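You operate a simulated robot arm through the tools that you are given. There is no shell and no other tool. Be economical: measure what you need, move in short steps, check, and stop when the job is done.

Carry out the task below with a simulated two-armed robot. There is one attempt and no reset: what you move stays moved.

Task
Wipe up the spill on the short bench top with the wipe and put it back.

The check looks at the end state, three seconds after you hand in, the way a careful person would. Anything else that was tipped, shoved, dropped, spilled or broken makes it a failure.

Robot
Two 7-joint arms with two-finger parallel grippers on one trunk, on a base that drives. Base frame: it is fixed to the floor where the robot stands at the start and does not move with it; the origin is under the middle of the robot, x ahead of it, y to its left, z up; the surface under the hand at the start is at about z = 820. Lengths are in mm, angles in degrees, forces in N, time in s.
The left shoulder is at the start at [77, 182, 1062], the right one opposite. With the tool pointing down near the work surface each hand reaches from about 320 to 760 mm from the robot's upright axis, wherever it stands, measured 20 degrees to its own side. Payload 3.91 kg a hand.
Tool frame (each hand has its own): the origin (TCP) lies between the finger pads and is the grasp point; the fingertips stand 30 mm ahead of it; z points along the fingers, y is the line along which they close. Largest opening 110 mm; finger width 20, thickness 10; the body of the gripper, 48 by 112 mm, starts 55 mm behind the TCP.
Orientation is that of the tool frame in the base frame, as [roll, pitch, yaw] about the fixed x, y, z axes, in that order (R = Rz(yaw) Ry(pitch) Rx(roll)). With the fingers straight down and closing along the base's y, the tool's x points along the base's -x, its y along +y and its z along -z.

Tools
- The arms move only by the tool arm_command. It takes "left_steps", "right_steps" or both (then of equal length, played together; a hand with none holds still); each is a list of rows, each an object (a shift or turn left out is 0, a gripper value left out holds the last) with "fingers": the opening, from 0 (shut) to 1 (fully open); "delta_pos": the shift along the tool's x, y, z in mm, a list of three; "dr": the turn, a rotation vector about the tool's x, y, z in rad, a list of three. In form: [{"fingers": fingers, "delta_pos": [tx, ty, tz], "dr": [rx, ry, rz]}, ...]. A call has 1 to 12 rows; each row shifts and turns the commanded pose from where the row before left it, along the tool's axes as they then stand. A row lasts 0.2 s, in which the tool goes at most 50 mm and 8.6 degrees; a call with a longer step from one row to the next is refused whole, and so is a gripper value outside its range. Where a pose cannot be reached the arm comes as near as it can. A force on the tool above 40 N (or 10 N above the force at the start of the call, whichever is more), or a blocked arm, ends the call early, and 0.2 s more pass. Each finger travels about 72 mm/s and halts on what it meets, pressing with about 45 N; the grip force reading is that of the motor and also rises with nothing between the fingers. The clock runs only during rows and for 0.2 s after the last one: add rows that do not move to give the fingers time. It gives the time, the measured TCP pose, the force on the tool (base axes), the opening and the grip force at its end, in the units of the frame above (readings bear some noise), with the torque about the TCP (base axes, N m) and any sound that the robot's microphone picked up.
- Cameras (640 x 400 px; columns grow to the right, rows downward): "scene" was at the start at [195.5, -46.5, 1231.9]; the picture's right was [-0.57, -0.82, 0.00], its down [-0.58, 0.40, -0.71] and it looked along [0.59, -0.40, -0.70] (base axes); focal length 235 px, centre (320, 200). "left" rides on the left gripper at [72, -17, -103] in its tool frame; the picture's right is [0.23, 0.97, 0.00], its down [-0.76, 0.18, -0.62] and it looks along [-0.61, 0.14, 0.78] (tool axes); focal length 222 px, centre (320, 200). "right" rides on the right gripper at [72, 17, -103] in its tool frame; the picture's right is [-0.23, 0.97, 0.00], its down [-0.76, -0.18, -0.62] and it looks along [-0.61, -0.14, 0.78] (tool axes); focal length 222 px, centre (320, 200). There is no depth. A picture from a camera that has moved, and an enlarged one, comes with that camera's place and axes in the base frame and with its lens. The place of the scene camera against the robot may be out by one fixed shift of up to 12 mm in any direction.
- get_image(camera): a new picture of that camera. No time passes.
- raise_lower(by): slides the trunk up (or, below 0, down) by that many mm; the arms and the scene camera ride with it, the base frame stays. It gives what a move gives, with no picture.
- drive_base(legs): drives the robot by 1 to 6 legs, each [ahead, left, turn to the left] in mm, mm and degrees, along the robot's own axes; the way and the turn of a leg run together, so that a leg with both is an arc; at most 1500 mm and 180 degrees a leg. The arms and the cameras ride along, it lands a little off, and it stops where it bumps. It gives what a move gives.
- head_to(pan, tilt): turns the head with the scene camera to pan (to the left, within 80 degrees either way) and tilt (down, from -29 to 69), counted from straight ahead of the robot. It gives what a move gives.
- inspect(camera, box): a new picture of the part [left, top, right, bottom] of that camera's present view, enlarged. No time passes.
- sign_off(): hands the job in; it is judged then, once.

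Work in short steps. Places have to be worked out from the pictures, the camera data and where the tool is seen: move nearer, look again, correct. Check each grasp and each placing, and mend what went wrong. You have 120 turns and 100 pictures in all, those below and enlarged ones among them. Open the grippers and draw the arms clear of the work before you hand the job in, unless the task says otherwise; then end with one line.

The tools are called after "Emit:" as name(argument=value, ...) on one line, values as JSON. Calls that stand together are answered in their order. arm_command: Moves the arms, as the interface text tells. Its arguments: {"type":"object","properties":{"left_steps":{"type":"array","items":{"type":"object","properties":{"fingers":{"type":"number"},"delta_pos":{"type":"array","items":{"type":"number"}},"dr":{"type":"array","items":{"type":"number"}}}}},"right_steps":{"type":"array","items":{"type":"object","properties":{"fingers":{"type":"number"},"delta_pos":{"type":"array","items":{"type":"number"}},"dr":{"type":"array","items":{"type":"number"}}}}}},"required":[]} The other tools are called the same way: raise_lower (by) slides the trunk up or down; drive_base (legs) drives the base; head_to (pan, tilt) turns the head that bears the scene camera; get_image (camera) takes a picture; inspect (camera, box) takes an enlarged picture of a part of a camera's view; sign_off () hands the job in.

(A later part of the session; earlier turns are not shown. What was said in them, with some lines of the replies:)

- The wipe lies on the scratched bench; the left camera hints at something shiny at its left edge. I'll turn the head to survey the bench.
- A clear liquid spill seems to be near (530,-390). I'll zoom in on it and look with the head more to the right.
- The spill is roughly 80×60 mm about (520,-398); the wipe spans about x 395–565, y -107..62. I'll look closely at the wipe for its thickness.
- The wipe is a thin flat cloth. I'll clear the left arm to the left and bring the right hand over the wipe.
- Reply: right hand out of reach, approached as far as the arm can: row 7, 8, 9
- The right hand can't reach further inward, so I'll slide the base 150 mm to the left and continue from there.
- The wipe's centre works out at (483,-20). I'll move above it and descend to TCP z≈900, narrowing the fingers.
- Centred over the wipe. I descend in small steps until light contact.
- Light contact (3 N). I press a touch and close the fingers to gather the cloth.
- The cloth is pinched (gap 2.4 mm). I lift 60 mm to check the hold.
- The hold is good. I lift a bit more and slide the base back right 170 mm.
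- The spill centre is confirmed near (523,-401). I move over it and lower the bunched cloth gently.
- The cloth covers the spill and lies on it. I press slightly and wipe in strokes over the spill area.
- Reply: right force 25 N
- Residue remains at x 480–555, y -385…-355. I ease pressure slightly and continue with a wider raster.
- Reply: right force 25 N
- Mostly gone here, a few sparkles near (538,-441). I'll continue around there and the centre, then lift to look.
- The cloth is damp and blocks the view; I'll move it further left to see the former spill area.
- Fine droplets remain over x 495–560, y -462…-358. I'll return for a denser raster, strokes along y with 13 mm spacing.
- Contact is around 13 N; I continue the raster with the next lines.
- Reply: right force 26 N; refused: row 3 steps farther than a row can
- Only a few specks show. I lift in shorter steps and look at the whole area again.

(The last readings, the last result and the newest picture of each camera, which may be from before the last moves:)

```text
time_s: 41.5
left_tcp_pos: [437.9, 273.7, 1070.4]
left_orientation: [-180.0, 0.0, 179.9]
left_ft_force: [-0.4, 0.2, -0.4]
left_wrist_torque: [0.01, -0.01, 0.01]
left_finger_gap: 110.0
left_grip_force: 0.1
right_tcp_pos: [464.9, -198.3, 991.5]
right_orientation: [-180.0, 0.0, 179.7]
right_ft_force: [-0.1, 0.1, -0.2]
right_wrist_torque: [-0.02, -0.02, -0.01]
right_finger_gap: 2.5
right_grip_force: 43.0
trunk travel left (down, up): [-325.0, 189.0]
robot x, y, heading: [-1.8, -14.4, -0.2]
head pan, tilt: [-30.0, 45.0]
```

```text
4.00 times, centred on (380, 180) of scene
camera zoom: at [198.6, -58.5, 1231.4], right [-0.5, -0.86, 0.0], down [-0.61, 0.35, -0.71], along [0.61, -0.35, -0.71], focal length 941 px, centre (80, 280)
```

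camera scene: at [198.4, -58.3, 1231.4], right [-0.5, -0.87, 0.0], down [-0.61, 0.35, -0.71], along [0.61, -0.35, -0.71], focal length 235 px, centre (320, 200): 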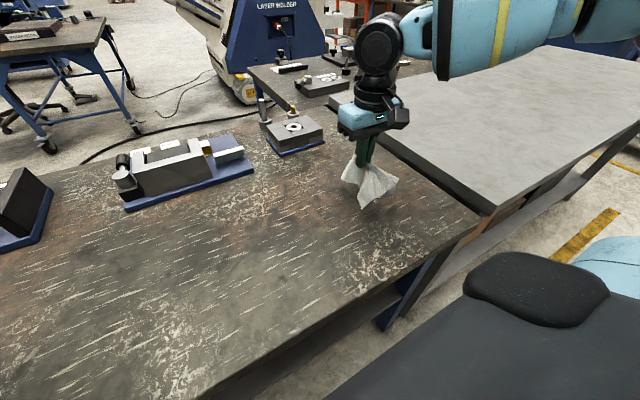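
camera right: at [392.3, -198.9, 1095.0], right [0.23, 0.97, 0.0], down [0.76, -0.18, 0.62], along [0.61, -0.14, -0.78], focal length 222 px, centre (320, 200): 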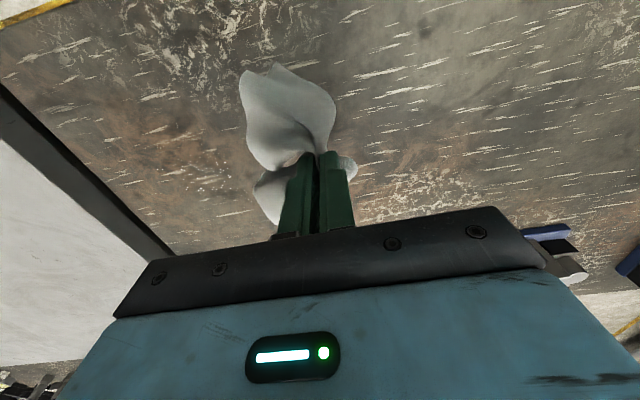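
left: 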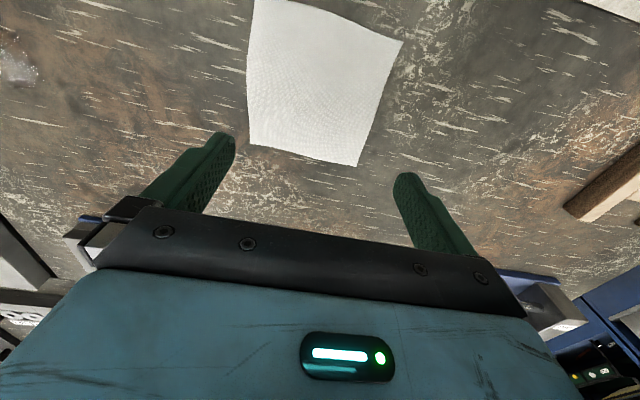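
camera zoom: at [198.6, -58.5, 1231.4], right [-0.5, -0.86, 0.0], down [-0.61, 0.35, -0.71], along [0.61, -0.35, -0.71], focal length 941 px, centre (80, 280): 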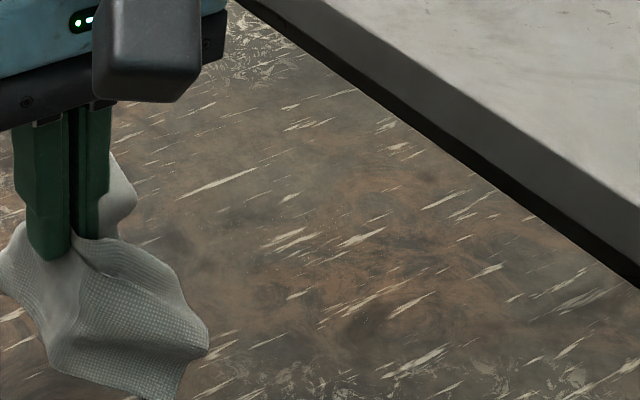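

Much fainter, with sparse droplets at x 470–550, y -455…-360. One more pass, strokes along x this time.

Emit:
arm_command(right_steps=[{"delta_pos": [0, -40, 15]}, {"delta_pos": [0, -40, 15]}, {"delta_pos": [0, -40, 15]}, {"delta_pos": [-3, -37, 25]}, {"delta_pos": [0, 0, 40]}, {"delta_pos": [0, 0, 20]}, {"delta_pos": [0, 0, 8]}, {"delta_pos": [0, 0, 2]}, {}])

Emit:
arm_command(right_steps=[{"delta_pos": [-28, 0, 0]}, {"delta_pos": [-28, 0, 0]}, {"delta_pos": [-28, 0, 0]}, {"delta_pos": [0, -12, 0]}, {"delta_pos": [28, 0, 0]}, {"delta_pos": [28, 0, 0]}, {"delta_pos": [28, 0, 0]}, {"delta_pos": [0, -12, 0]}, {}])

Emit:
arm_command(right_steps=[{"delta_pos": [-28, 0, 0]}, {"delta_pos": [-28, 0, 0]}, {"delta_pos": [-28, 0, 0]}, {"delta_pos": [0, -12, 0]}, {"delta_pos": [28, 0, 0]}, {"delta_pos": [28, 0, 0]}, {"delta_pos": [28, 0, 0]}, {"delta_pos": [0, -12, 0]}, {}])

Emit:
arm_command(right_steps=[{"delta_pos": [-28, 0, 0]}, {"delta_pos": [-28, 0, 0]}, {"delta_pos": [-28, 0, 0]}, {"delta_pos": [0, -12, 0]}, {"delta_pos": [28, 0, 0]}, {"delta_pos": [28, 0, 0]}, {"delta_pos": [28, 0, 0]}, {"delta_pos": [0, -12, 0]}, {}])

Emit:
arm_command(right_steps=[{"delta_pos": [-28, 0, 0]}, {"delta_pos": [-28, 0, 0]}, {"delta_pos": [-28, 0, 0]}, {"delta_pos": [0, -12, 0]}, {"delta_pos": [28, 0, 0]}, {"delta_pos": [28, 0, 0]}, {"delta_pos": [28, 0, 0]}, {"delta_pos": [0, -12, 0]}, {}])

```text
time_s: 43.5
left_tcp_pos: [436.2, 274.5, 1072.4]
left_orientation: [-180.0, 0.1, 179.8]
left_ft_force: [0.1, 0.8, 0.6]
left_wrist_torque: [0.0, -0.03, 0.01]
left_finger_gap: 109.8
left_grip_force: 0.0
right_tcp_pos: [466.7, -354.6, 853.7]
right_orientation: [-179.9, 0.2, 179.8]
right_ft_force: [-1.0, -2.5, 18.4]
right_wrist_torque: [-0.09, 0.03, 0.0]
right_finger_gap: 2.4
right_grip_force: 42.8
trunk travel left (down, up): [-325.0, 189.0]
robot x, y, heading: [-1.5, -15.5, -0.1]
head pan, tilt: [-30.0, 45.0]
```

```text
time_s: 45.5
left_tcp_pos: [436.2, 274.5, 1071.2]
left_orientation: [-180.0, 0.0, 179.9]
left_ft_force: [0.4, 0.3, 0.6]
left_wrist_torque: [0.03, -0.01, -0.02]
left_finger_gap: 110.0
left_grip_force: 0.0
right_tcp_pos: [465.5, -378.6, 852.7]
right_orientation: [179.9, 0.0, 179.8]
right_ft_force: [-0.1, 1.9, 7.7]
right_wrist_torque: [0.04, 0.04, -0.01]
right_finger_gap: 2.9
right_grip_force: 42.7
trunk travel left (down, up): [-325.0, 189.0]
robot x, y, heading: [3.0, -15.7, -0.2]
head pan, tilt: [-30.0, 45.0]
```

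```text
time_s: 47.5
left_tcp_pos: [435.4, 275.3, 1071.0]
left_orientation: [-180.0, -0.1, 179.8]
left_ft_force: [0.4, 0.3, 0.0]
left_wrist_torque: [0.02, -0.01, -0.03]
left_finger_gap: 109.9
left_grip_force: 0.0
right_tcp_pos: [465.0, -403.3, 852.3]
right_orientation: [-180.0, 0.0, 179.8]
right_ft_force: [-2.1, 3.8, 16.5]
right_wrist_torque: [0.06, 0.01, 0.0]
right_finger_gap: 2.8
right_grip_force: 42.2
trunk travel left (down, up): [-325.0, 189.0]
robot x, y, heading: [-0.9, -19.4, 0.1]
head pan, tilt: [-30.0, 45.0]
```

```text
time_s: 49.5
left_tcp_pos: [435.6, 274.4, 1071.1]
left_orientation: [-180.0, 0.0, 179.9]
left_ft_force: [-0.3, -0.3, -0.4]
left_wrist_torque: [-0.01, 0.01, 0.0]
left_finger_gap: 110.1
left_grip_force: 0.0
right_tcp_pos: [464.2, -425.9, 853.4]
right_orientation: [179.9, 0.1, 179.8]
right_ft_force: [-1.8, 5.3, 16.3]
right_wrist_torque: [0.03, 0.03, 0.0]
right_finger_gap: 2.7
right_grip_force: 42.6
trunk travel left (down, up): [-325.0, 189.0]
robot x, y, heading: [-2.0, -15.3, -0.3]
head pan, tilt: [-30.0, 45.0]
```

```text
time_s: 51.5
left_tcp_pos: [435.6, 275.3, 1071.4]
left_orientation: [-179.9, 0.1, 179.9]
left_ft_force: [-0.7, 0.3, 0.0]
left_wrist_torque: [0.04, 0.01, 0.02]
left_finger_gap: 110.0
left_grip_force: 0.1
right_tcp_pos: [464.6, -448.1, 852.4]
right_orientation: [-180.0, 0.2, 179.8]
right_ft_force: [-0.6, 7.6, 27.1]
right_wrist_torque: [0.18, 0.01, -0.04]
right_finger_gap: 2.9
right_grip_force: 42.9
trunk travel left (down, up): [-325.0, 189.0]
robot x, y, heading: [0.3, -19.8, -0.0]
head pan, tilt: [-30.0, 45.0]
```

One last line, then lift and look again.

Emit:
arm_command(right_steps=[{"delta_pos": [-28, 0, 0]}, {"delta_pos": [-28, 0, 0]}, {"delta_pos": [-28, 0, 0]}, {"delta_pos": [0, -10, 0]}, {"delta_pos": [28, 0, 0]}, {"delta_pos": [28, 0, 0]}, {"delta_pos": [28, 0, 0]}, {}])

Emit:
arm_command(right_steps=[{"delta_pos": [0, 0, -30]}, {"delta_pos": [0, 25, -30]}, {"delta_pos": [0, 35, -30]}, {"delta_pos": [0, 40, -20]}, {"delta_pos": [0, 40, -20]}, {"delta_pos": [0, 40, -10]}, {"delta_pos": [0, 40, 0]}, {"delta_pos": [0, 40, 0]}, {}])

Emit:
inspect(camera="right", box=[80, 60, 320, 210])

Emit:
inspect(camera="scene", box=[300, 130, 460, 230])

```text
time_s: 53.3
left_tcp_pos: [435.6, 273.4, 1071.2]
left_orientation: [180.0, -0.1, 179.9]
left_ft_force: [-0.5, 0.7, -0.3]
left_wrist_torque: [-0.01, -0.01, -0.04]
left_finger_gap: 110.0
left_grip_force: 0.0
right_tcp_pos: [464.7, -460.9, 853.4]
right_orientation: [-179.9, -0.1, 179.9]
right_ft_force: [2.7, -0.5, 14.4]
right_wrist_torque: [-0.07, -0.09, 0.0]
right_finger_gap: 2.8
right_grip_force: 42.7
trunk travel left (down, up): [-325.0, 189.0]
robot x, y, heading: [-2.4, -16.5, 0.0]
head pan, tilt: [-30.0, 45.0]
```

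```text
time_s: 55.3
left_tcp_pos: [436.4, 273.5, 1071.0]
left_orientation: [-179.9, 0.0, 179.9]
left_ft_force: [-0.4, 0.3, -0.3]
left_wrist_torque: [-0.07, -0.03, 0.02]
left_finger_gap: 110.2
left_grip_force: 0.0
right_tcp_pos: [464.7, -201.7, 993.6]
right_orientation: [-180.0, 0.0, 179.7]
right_ft_force: [-0.3, -0.5, -0.9]
right_wrist_torque: [-0.02, 0.03, 0.01]
right_finger_gap: 2.7
right_grip_force: 42.4
trunk travel left (down, up): [-325.0, 189.0]
robot x, y, heading: [-0.5, -15.2, -0.0]
head pan, tilt: [-30.0, 45.0]
```

```text
2.67 times, centred on (200, 135) of right
camera zoom: at [393.0, -182.6, 1096.7], right [0.23, 0.97, 0.0], down [0.76, -0.18, 0.62], along [0.61, -0.14, -0.78], focal length 592 px, centre (640, 373)
```

zoom: 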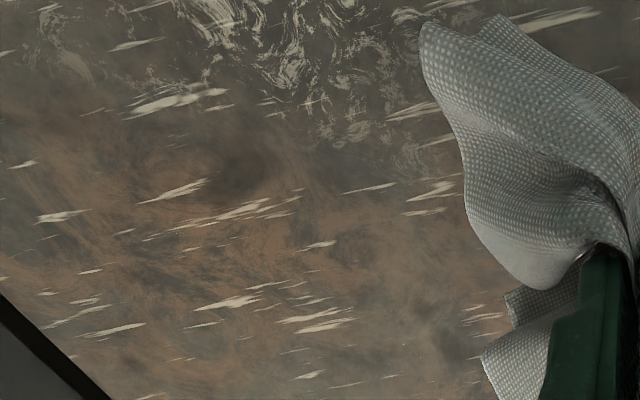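

```text
4.00 times, centred on (380, 180) of scene
camera zoom: at [197.9, -58.8, 1231.5], right [-0.5, -0.86, 0.0], down [-0.61, 0.36, -0.71], along [0.61, -0.35, -0.71], focal length 941 px, centre (80, 280)
```

zoom: 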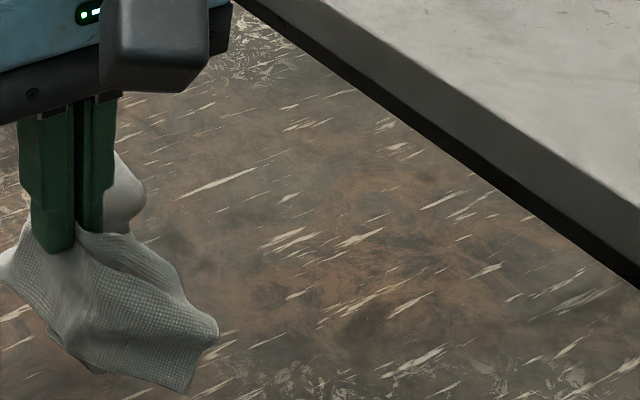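

The spill is gone. I drive back left so the hand is over the wipe's original place.

Emit:
drive_base(legs=[[0, 172, 0]])

Emit:
head_to(pan=-15, tilt=50)

Emit:
get_image(camera="scene")

```text
time_s: 57.4
left_tcp_pos: [435.9, 445.9, 1070.3]
left_orientation: [180.0, 0.0, -179.9]
left_ft_force: [-0.2, 0.4, 0.2]
left_wrist_torque: [0.04, 0.02, -0.02]
left_finger_gap: 110.2
left_grip_force: 0.0
right_tcp_pos: [465.7, -28.3, 993.9]
right_orientation: [180.0, 0.0, 179.8]
right_ft_force: [0.0, 0.5, 0.8]
right_wrist_torque: [0.01, 0.01, 0.01]
right_finger_gap: 2.6
right_grip_force: 42.5
trunk travel left (down, up): [-325.0, 189.0]
robot x, y, heading: [-2.4, 155.0, -0.1]
head pan, tilt: [-30.0, 45.0]
```

```text
time_s: 58.2
left_tcp_pos: [435.9, 445.3, 1070.6]
left_orientation: [180.0, -0.1, -179.9]
left_ft_force: [-0.6, -1.2, -0.2]
left_wrist_torque: [0.03, 0.02, 0.0]
left_finger_gap: 110.1
left_grip_force: 0.1
right_tcp_pos: [466.9, -28.3, 992.4]
right_orientation: [-180.0, 0.1, 179.9]
right_ft_force: [0.6, 0.6, 0.3]
right_wrist_torque: [-0.01, 0.01, 0.0]
right_finger_gap: 2.8
right_grip_force: 42.2
trunk travel left (down, up): [-325.0, 189.0]
robot x, y, heading: [-2.3, 153.8, -0.2]
head pan, tilt: [-15.0, 50.0]
```

```text
64 pictures are left
camera scene: at [202.5, 133.2, 1224.5], right [-0.26, -0.97, 0.0], down [-0.74, 0.2, -0.64], along [0.62, -0.17, -0.77], focal length 235 px, centre (320, 200)
```

scene: 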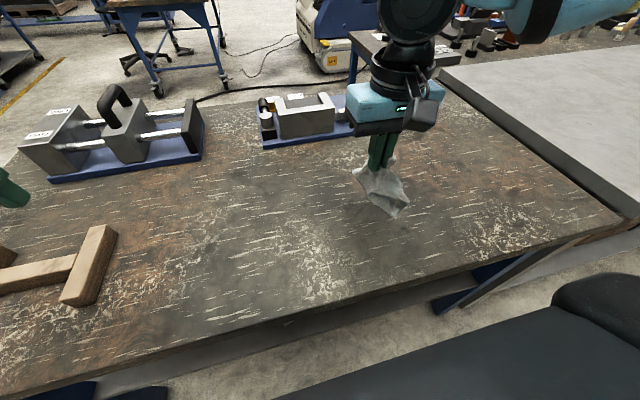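

I align to (483,-20), lower to the bench, and open the fingers while lightly pressing so the cloth spreads back.

Emit:
arm_command(right_steps=[{"delta_pos": [-16, 8, 30]}, {"delta_pos": [0, 0, 40]}, {"delta_pos": [0, 0, 35]}, {"delta_pos": [0, 0, 20]}, {"delta_pos": [0, 0, 10]}, {"delta_pos": [0, 0, 4]}, {}])

Emit:
arm_command(right_steps=[{"delta_pos": [0, 0, 1], "fingers": 0.15}, {"fingers": 0.3}, {"fingers": 0.45}, {"fingers": 0.6}, {"fingers": 0.7}, {}])

Emit:
get_image(camera="right")

Emit:
get_image(camera="scene")

```text
time_s: 59.8
left_tcp_pos: [436.2, 445.4, 1071.1]
left_orientation: [-180.0, 0.0, -179.9]
left_ft_force: [0.2, 0.0, 0.2]
left_wrist_torque: [0.02, -0.01, -0.01]
left_finger_gap: 110.0
left_grip_force: 0.0
right_tcp_pos: [482.3, -19.2, 854.3]
right_orientation: [179.9, 0.2, 179.9]
right_ft_force: [-0.5, -0.6, 6.8]
right_wrist_torque: [0.03, 0.05, 0.01]
right_finger_gap: 2.8
right_grip_force: 42.8
trunk travel left (down, up): [-325.0, 189.0]
robot x, y, heading: [2.4, 156.2, -0.1]
head pan, tilt: [-15.0, 50.0]
```

```text
time_s: 61.2
left_tcp_pos: [435.4, 445.4, 1071.1]
left_orientation: [180.0, 0.0, -180.0]
left_ft_force: [-0.2, 0.2, 0.3]
left_wrist_torque: [0.05, 0.02, 0.01]
left_finger_gap: 110.1
left_grip_force: 0.1
right_tcp_pos: [482.8, -21.4, 853.9]
right_orientation: [-180.0, 0.1, 179.9]
right_ft_force: [0.5, -3.2, 9.1]
right_wrist_torque: [0.27, 0.04, 0.01]
right_finger_gap: 76.0
right_grip_force: 0.1
trunk travel left (down, up): [-325.0, 189.0]
robot x, y, heading: [-1.3, 152.4, -0.4]
head pan, tilt: [-15.0, 50.0]
```

```text
63 pictures are left
camera right: at [410.2, -2.9, 956.7], right [0.23, 0.97, 0.0], down [0.76, -0.18, 0.62], along [0.61, -0.14, -0.78], focal length 222 px, centre (320, 200)
```

right: 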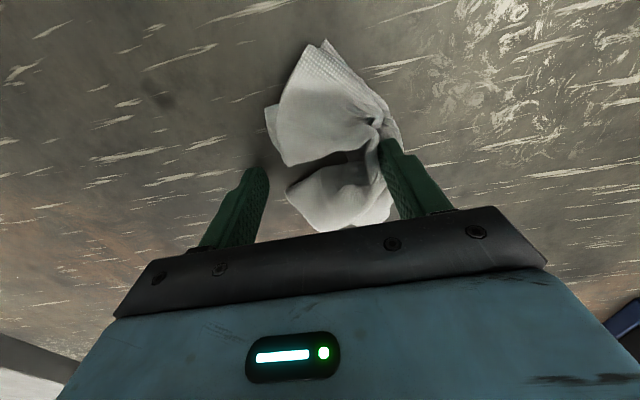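

```text
62 pictures are left
camera scene: at [202.0, 133.3, 1224.6], right [-0.26, -0.97, 0.0], down [-0.74, 0.2, -0.64], along [0.62, -0.17, -0.77], focal length 235 px, centre (320, 200)
```

scene: 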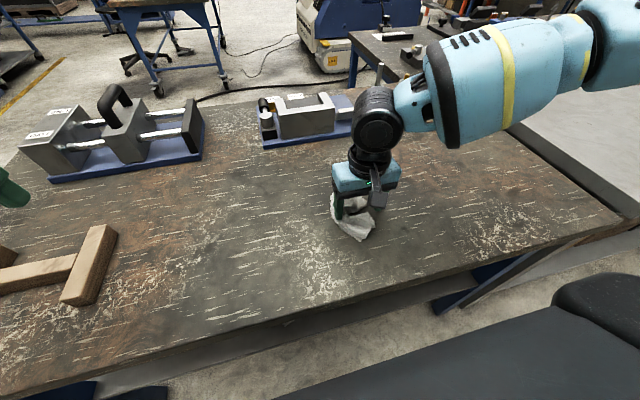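

The cloth is off the -y finger and lies against the +y finger. I lift straight up a bit with slightly wider opening and check it stays.

Emit:
arm_command(right_steps=[{"fingers": 0.9}, {"fingers": 1.0}, {}, {"delta_pos": [0, 0, -10]}, {"delta_pos": [0, 0, -15]}, {"delta_pos": [0, 0, -25]}, {"delta_pos": [0, 0, -40]}, {"delta_pos": [0, 0, -40]}, {}])

Emit:
get_image(camera="right")

Emit:
inspect(camera="scene", box=[270, 150, 430, 250])

```text
time_s: 63.2
left_tcp_pos: [435.7, 445.1, 1072.0]
left_orientation: [180.0, 0.0, -179.9]
left_ft_force: [-0.1, 0.3, 0.1]
left_wrist_torque: [0.01, 0.0, -0.02]
left_finger_gap: 109.7
left_grip_force: 0.0
right_tcp_pos: [483.2, -21.7, 983.3]
right_orientation: [180.0, -0.1, 180.0]
right_ft_force: [-1.4, -0.1, -0.2]
right_wrist_torque: [0.01, 0.0, -0.02]
right_finger_gap: 110.1
right_grip_force: 0.0
trunk travel left (down, up): [-325.0, 189.0]
robot x, y, heading: [-1.3, 153.0, -0.2]
head pan, tilt: [-15.0, 50.0]
```

```text
61 pictures are left
camera right: at [411.0, -3.4, 1086.3], right [0.23, 0.97, 0.0], down [0.76, -0.18, 0.62], along [0.61, -0.14, -0.78], focal length 222 px, centre (320, 200)
```

right: 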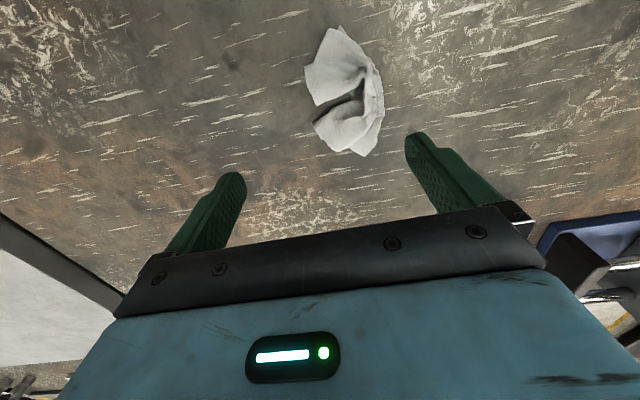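

```text
4.00 times, centred on (350, 200) of scene
camera zoom: at [202.8, 133.3, 1224.5], right [-0.26, -0.97, 0.0], down [-0.74, 0.2, -0.64], along [0.62, -0.17, -0.77], focal length 941 px, centre (200, 200)
```

zoom: 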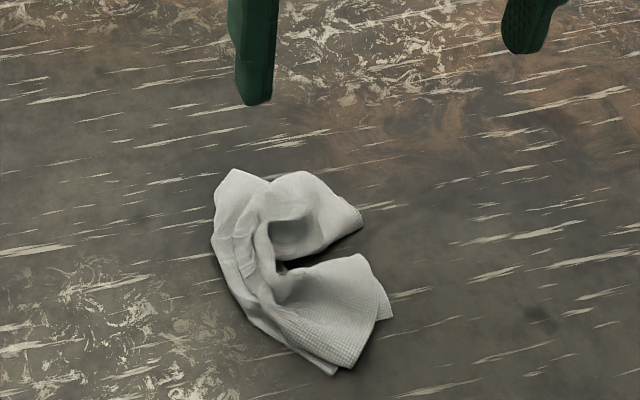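

Released, but the crumpled cloth sits at about (475,11), 30 mm from its original centre. I'll press it gently with closed fingers, drag it 30 mm in -y, then open to spread it.

Emit:
arm_command(right_steps=[{"delta_pos": [4, 15, 20], "fingers": 0.5}, {"delta_pos": [4, 15, 30], "fingers": 0}, {"delta_pos": [0, 0, 30]}, {"delta_pos": [0, 0, 25]}, {"delta_pos": [0, 0, 12]}, {}])

Emit:
get_image(camera="right")

```text
time_s: 64.6
left_tcp_pos: [435.6, 446.0, 1071.8]
left_orientation: [180.0, 0.1, -179.9]
left_ft_force: [0.5, 0.3, -1.5]
left_wrist_torque: [-0.01, 0.02, -0.04]
left_finger_gap: 110.2
left_grip_force: 0.1
right_tcp_pos: [473.7, 7.4, 865.1]
right_orientation: [-180.0, 0.1, 179.8]
right_ft_force: [-0.2, -0.5, -0.7]
right_wrist_torque: [0.0, 0.02, 0.0]
right_finger_gap: 0.1
right_grip_force: 37.5
trunk travel left (down, up): [-325.0, 189.0]
robot x, y, heading: [-2.1, 153.6, 0.1]
head pan, tilt: [-15.0, 50.0]
```

```text
59 pictures are left
camera right: at [402.2, 26.4, 968.4], right [0.23, 0.97, 0.0], down [0.76, -0.18, 0.62], along [0.61, -0.14, -0.78], focal length 222 px, centre (320, 200)
```

right: 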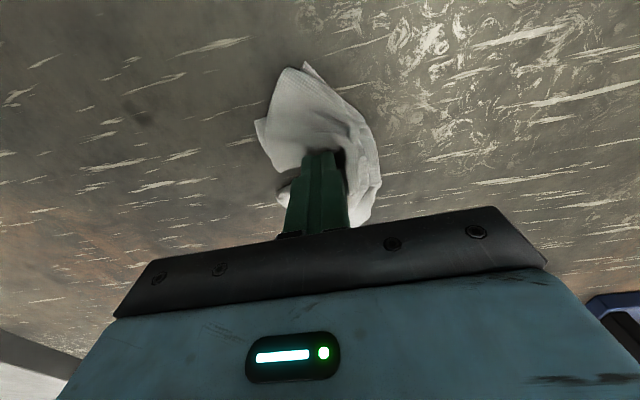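

The fingers are over the cloth middle. I lower to light contact, drag in -y, then open slowly.

Emit:
arm_command(right_steps=[{"delta_pos": [0, 0, 6]}, {"delta_pos": [0, 0, 5]}, {"delta_pos": [0, 0, 2]}, {"delta_pos": [-3, -10, 0]}, {"delta_pos": [-3, -10, 0]}, {"delta_pos": [-2, -10, 0]}, {}])

Emit:
get_image(camera="right")

```text
time_s: 66.2
left_tcp_pos: [437.0, 445.5, 1071.4]
left_orientation: [180.0, 0.0, -179.9]
left_ft_force: [0.1, -0.5, -0.3]
left_wrist_torque: [-0.01, 0.01, 0.0]
left_finger_gap: 110.0
left_grip_force: 0.1
right_tcp_pos: [481.0, -21.1, 853.4]
right_orientation: [180.0, 0.0, 180.0]
right_ft_force: [-0.8, 0.4, 0.7]
right_wrist_torque: [-0.02, -0.02, 0.01]
right_finger_gap: 0.0
right_grip_force: 37.3
trunk travel left (down, up): [-325.0, 189.0]
robot x, y, heading: [2.7, 152.6, -0.2]
head pan, tilt: [-15.0, 50.0]
```

```text
58 pictures are left
camera right: at [409.3, -3.3, 956.7], right [0.23, 0.97, 0.0], down [0.76, -0.18, 0.62], along [0.61, -0.14, -0.78], focal length 222 px, centre (320, 200)
```

right: 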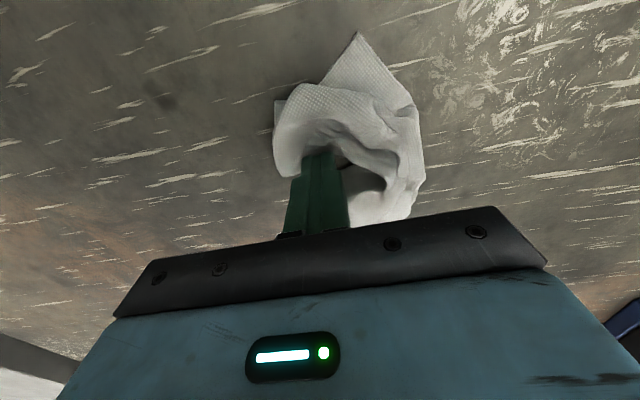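

It partly unfolded. I drag another 20 mm with slightly more pressure, then lift and look.

Emit:
arm_command(right_steps=[{"delta_pos": [0, 0, 2]}, {"delta_pos": [0, -10, 0]}, {"delta_pos": [0, -10, 0]}, {"delta_pos": [0, -5, 0]}, {}, {"delta_pos": [0, 0, -15]}, {"delta_pos": [0, 0, -30]}, {"delta_pos": [0, 0, -40]}, {"delta_pos": [0, 0, -40]}, {}])

Emit:
get_image(camera="right")

Emit:
inspect(camera="scene", box=[270, 150, 430, 250])

```text
time_s: 68.4
left_tcp_pos: [436.4, 445.7, 1071.6]
left_orientation: [180.0, 0.1, -180.0]
left_ft_force: [0.3, 0.0, 0.8]
left_wrist_torque: [0.05, 0.04, 0.01]
left_finger_gap: 110.2
left_grip_force: 0.1
right_tcp_pos: [480.8, -46.0, 975.2]
right_orientation: [-179.9, 0.0, 179.9]
right_ft_force: [0.4, -0.1, 0.5]
right_wrist_torque: [0.04, 0.0, -0.05]
right_finger_gap: 0.1
right_grip_force: 37.9
trunk travel left (down, up): [-325.0, 189.0]
robot x, y, heading: [-0.8, 156.0, 0.0]
head pan, tilt: [-15.0, 50.0]
```

```text
57 pictures are left
camera right: at [409.1, -27.7, 1077.7], right [0.23, 0.97, 0.0], down [0.76, -0.18, 0.62], along [0.61, -0.14, -0.78], focal length 222 px, centre (320, 200)
```

right: 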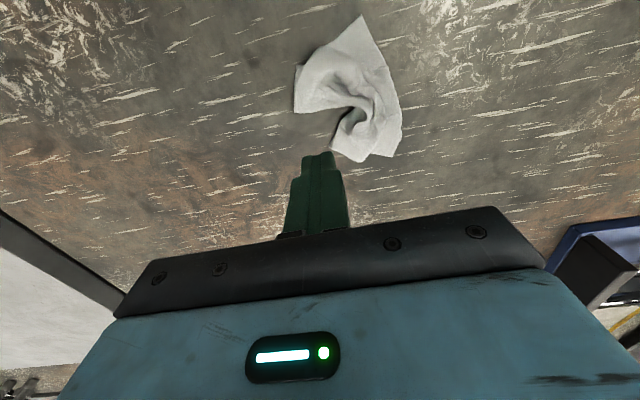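

```text
4.00 times, centred on (350, 200) of scene
camera zoom: at [202.9, 133.2, 1224.4], right [-0.26, -0.97, 0.0], down [-0.74, 0.2, -0.64], along [0.62, -0.17, -0.77], focal length 941 px, centre (200, 200)
```

zoom: 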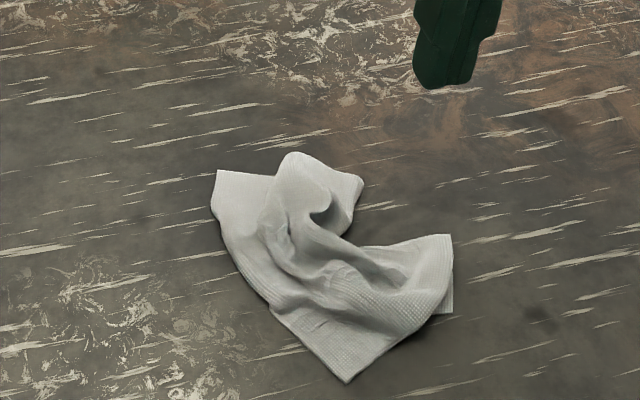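

Flatter now, centroid about (485,0), within its original footprint. One more gentle pull on the -y side at (462,-42) to unfold and centre it.

Emit:
arm_command(right_steps=[{"delta_pos": [19, 4, 30]}, {"delta_pos": [0, 0, 40]}, {"delta_pos": [0, 0, 35]}, {"delta_pos": [0, 0, 12]}, {"delta_pos": [0, 0, 7]}, {"delta_pos": [0, -10, 0]}, {"delta_pos": [0, -10, 0]}, {"delta_pos": [0, -10, 0]}, {"delta_pos": [0, -10, 0]}, {}])

Emit:
arm_command(right_steps=[{"delta_pos": [0, 0, -15]}, {"delta_pos": [0, 0, -30]}, {"delta_pos": [0, 0, -40]}, {"delta_pos": [0, 0, -40]}, {}])

Emit:
get_image(camera="right")

Emit:
inspect(camera="scene", box=[270, 150, 430, 250])

```text
time_s: 70.6
left_tcp_pos: [434.9, 446.1, 1071.8]
left_orientation: [-179.9, 0.0, -179.9]
left_ft_force: [0.2, -0.1, -0.4]
left_wrist_torque: [0.01, -0.02, 0.05]
left_finger_gap: 110.0
left_grip_force: 0.0
right_tcp_pos: [463.3, -81.0, 853.3]
right_orientation: [180.0, 0.0, 179.9]
right_ft_force: [0.4, 0.6, 3.8]
right_wrist_torque: [0.03, -0.02, 0.01]
right_finger_gap: 0.4
right_grip_force: 37.4
trunk travel left (down, up): [-325.0, 189.0]
robot x, y, heading: [2.2, 156.1, 0.1]
head pan, tilt: [-15.0, 50.0]
```

```text
time_s: 71.8
left_tcp_pos: [437.2, 445.6, 1069.6]
left_orientation: [-180.0, -0.1, -179.8]
left_ft_force: [-0.1, 0.0, -0.3]
left_wrist_torque: [-0.03, -0.04, 0.03]
left_finger_gap: 109.8
left_grip_force: 0.1
right_tcp_pos: [461.9, -83.5, 977.6]
right_orientation: [-180.0, 0.0, 179.9]
right_ft_force: [-0.8, -0.5, -0.1]
right_wrist_torque: [0.04, 0.01, 0.03]
right_finger_gap: 0.0
right_grip_force: 37.9
trunk travel left (down, up): [-325.0, 189.0]
robot x, y, heading: [-3.0, 155.3, -0.1]
head pan, tilt: [-15.0, 50.0]
```

```text
55 pictures are left
camera right: at [390.5, -65.0, 1080.8], right [0.23, 0.97, 0.0], down [0.76, -0.18, 0.62], along [0.61, -0.14, -0.78], focal length 222 px, centre (320, 200)
```

right: 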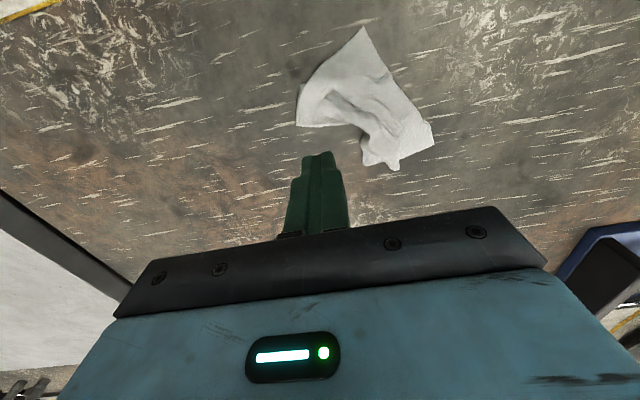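

```text
4.00 times, centred on (350, 200) of scene
camera zoom: at [202.8, 133.2, 1224.4], right [-0.26, -0.97, 0.0], down [-0.74, 0.2, -0.64], along [0.62, -0.17, -0.77], focal length 941 px, centre (200, 200)
```

zoom: 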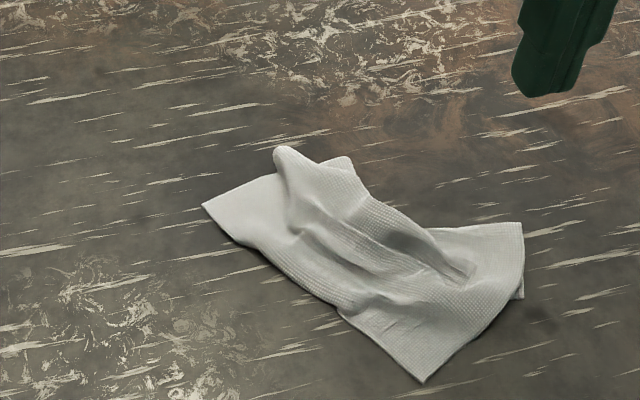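

The wipe lies mostly flat with centroid about (487,-22), its original spot. I open the gripper, draw the arm up and right, and do a final check of the bench.

Emit:
arm_command(right_steps=[{"delta_pos": [10, 0, -40], "fingers": 0.5}, {"delta_pos": [15, -30, -30], "fingers": 1.0}, {"delta_pos": [20, -40, 0]}, {"delta_pos": [20, -40, 0]}, {"delta_pos": [20, -40, 0]}, {}])

Emit:
head_to(pan=-25, tilt=45)

Emit:
get_image(camera="scene")

Emit:
get_image(camera="right")

Emit:
inspect(camera="right", box=[80, 60, 320, 210])

```text
time_s: 73.2
left_tcp_pos: [436.0, 445.5, 1071.4]
left_orientation: [180.0, 0.0, -179.9]
left_ft_force: [-0.3, 0.7, -0.5]
left_wrist_torque: [0.01, 0.01, 0.02]
left_finger_gap: 110.1
left_grip_force: 0.1
right_tcp_pos: [379.6, -235.0, 1048.9]
right_orientation: [180.0, 0.0, -179.9]
right_ft_force: [-0.5, 0.6, 0.1]
right_wrist_torque: [0.02, 0.01, -0.01]
right_finger_gap: 109.9
right_grip_force: 0.1
trunk travel left (down, up): [-325.0, 189.0]
robot x, y, heading: [4.3, 154.5, 0.1]
head pan, tilt: [-15.0, 50.0]
```

```text
time_s: 73.9
left_tcp_pos: [436.8, 445.8, 1070.8]
left_orientation: [180.0, 0.0, -179.9]
left_ft_force: [0.2, -0.8, 0.6]
left_wrist_torque: [-0.01, 0.0, 0.01]
left_finger_gap: 109.8
left_grip_force: 0.0
right_tcp_pos: [376.9, -236.5, 1049.7]
right_orientation: [-180.0, 0.0, 179.9]
right_ft_force: [-0.6, 0.2, -0.2]
right_wrist_torque: [-0.06, 0.0, -0.02]
right_finger_gap: 110.0
right_grip_force: 0.0
trunk travel left (down, up): [-325.0, 189.0]
robot x, y, heading: [1.6, 151.5, -0.0]
head pan, tilt: [-25.0, 45.0]
```

```text
53 pictures are left
camera scene: at [201.9, 119.0, 1231.4], right [-0.42, -0.91, 0.0], down [-0.64, 0.3, -0.71], along [0.64, -0.3, -0.71], focal length 235 px, centre (320, 200)
```

scene: 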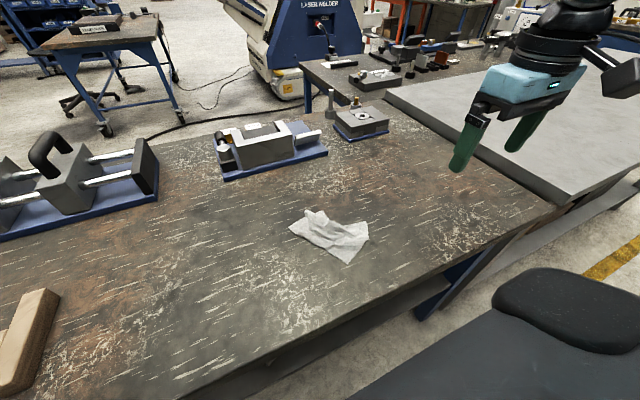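

```text
52 pictures are left
camera right: at [306.2, -217.8, 1151.6], right [0.23, 0.97, 0.0], down [0.76, -0.18, 0.62], along [0.61, -0.14, -0.78], focal length 222 px, centre (320, 200)
```

right: 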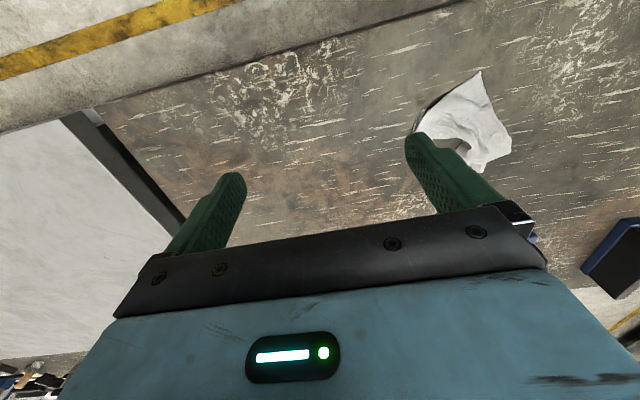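

```text
2.67 times, centred on (200, 135) of right
camera zoom: at [306.2, -217.8, 1151.6], right [0.23, 0.97, 0.0], down [0.76, -0.18, 0.62], along [0.61, -0.14, -0.78], focal length 592 px, centre (640, 373)
```

zoom: 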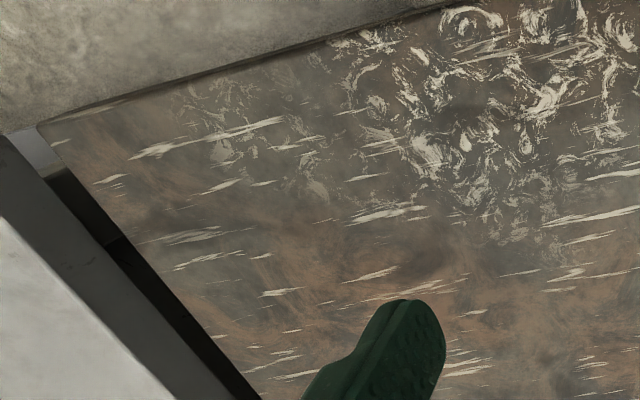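

The bench is clean, the wipe is back in its place, nothing else was touched, both grippers are open and the arms are clear. Handing in.

Emit:
sign_off()

```text
The job is handed in.
```

I wiped up the spill on the short bench and put the wipe back at its original spot. It is slightly rumpled rather than flat. The last pictures show no droplets left and nothing else moved, and both grippers are open and clear of the work.
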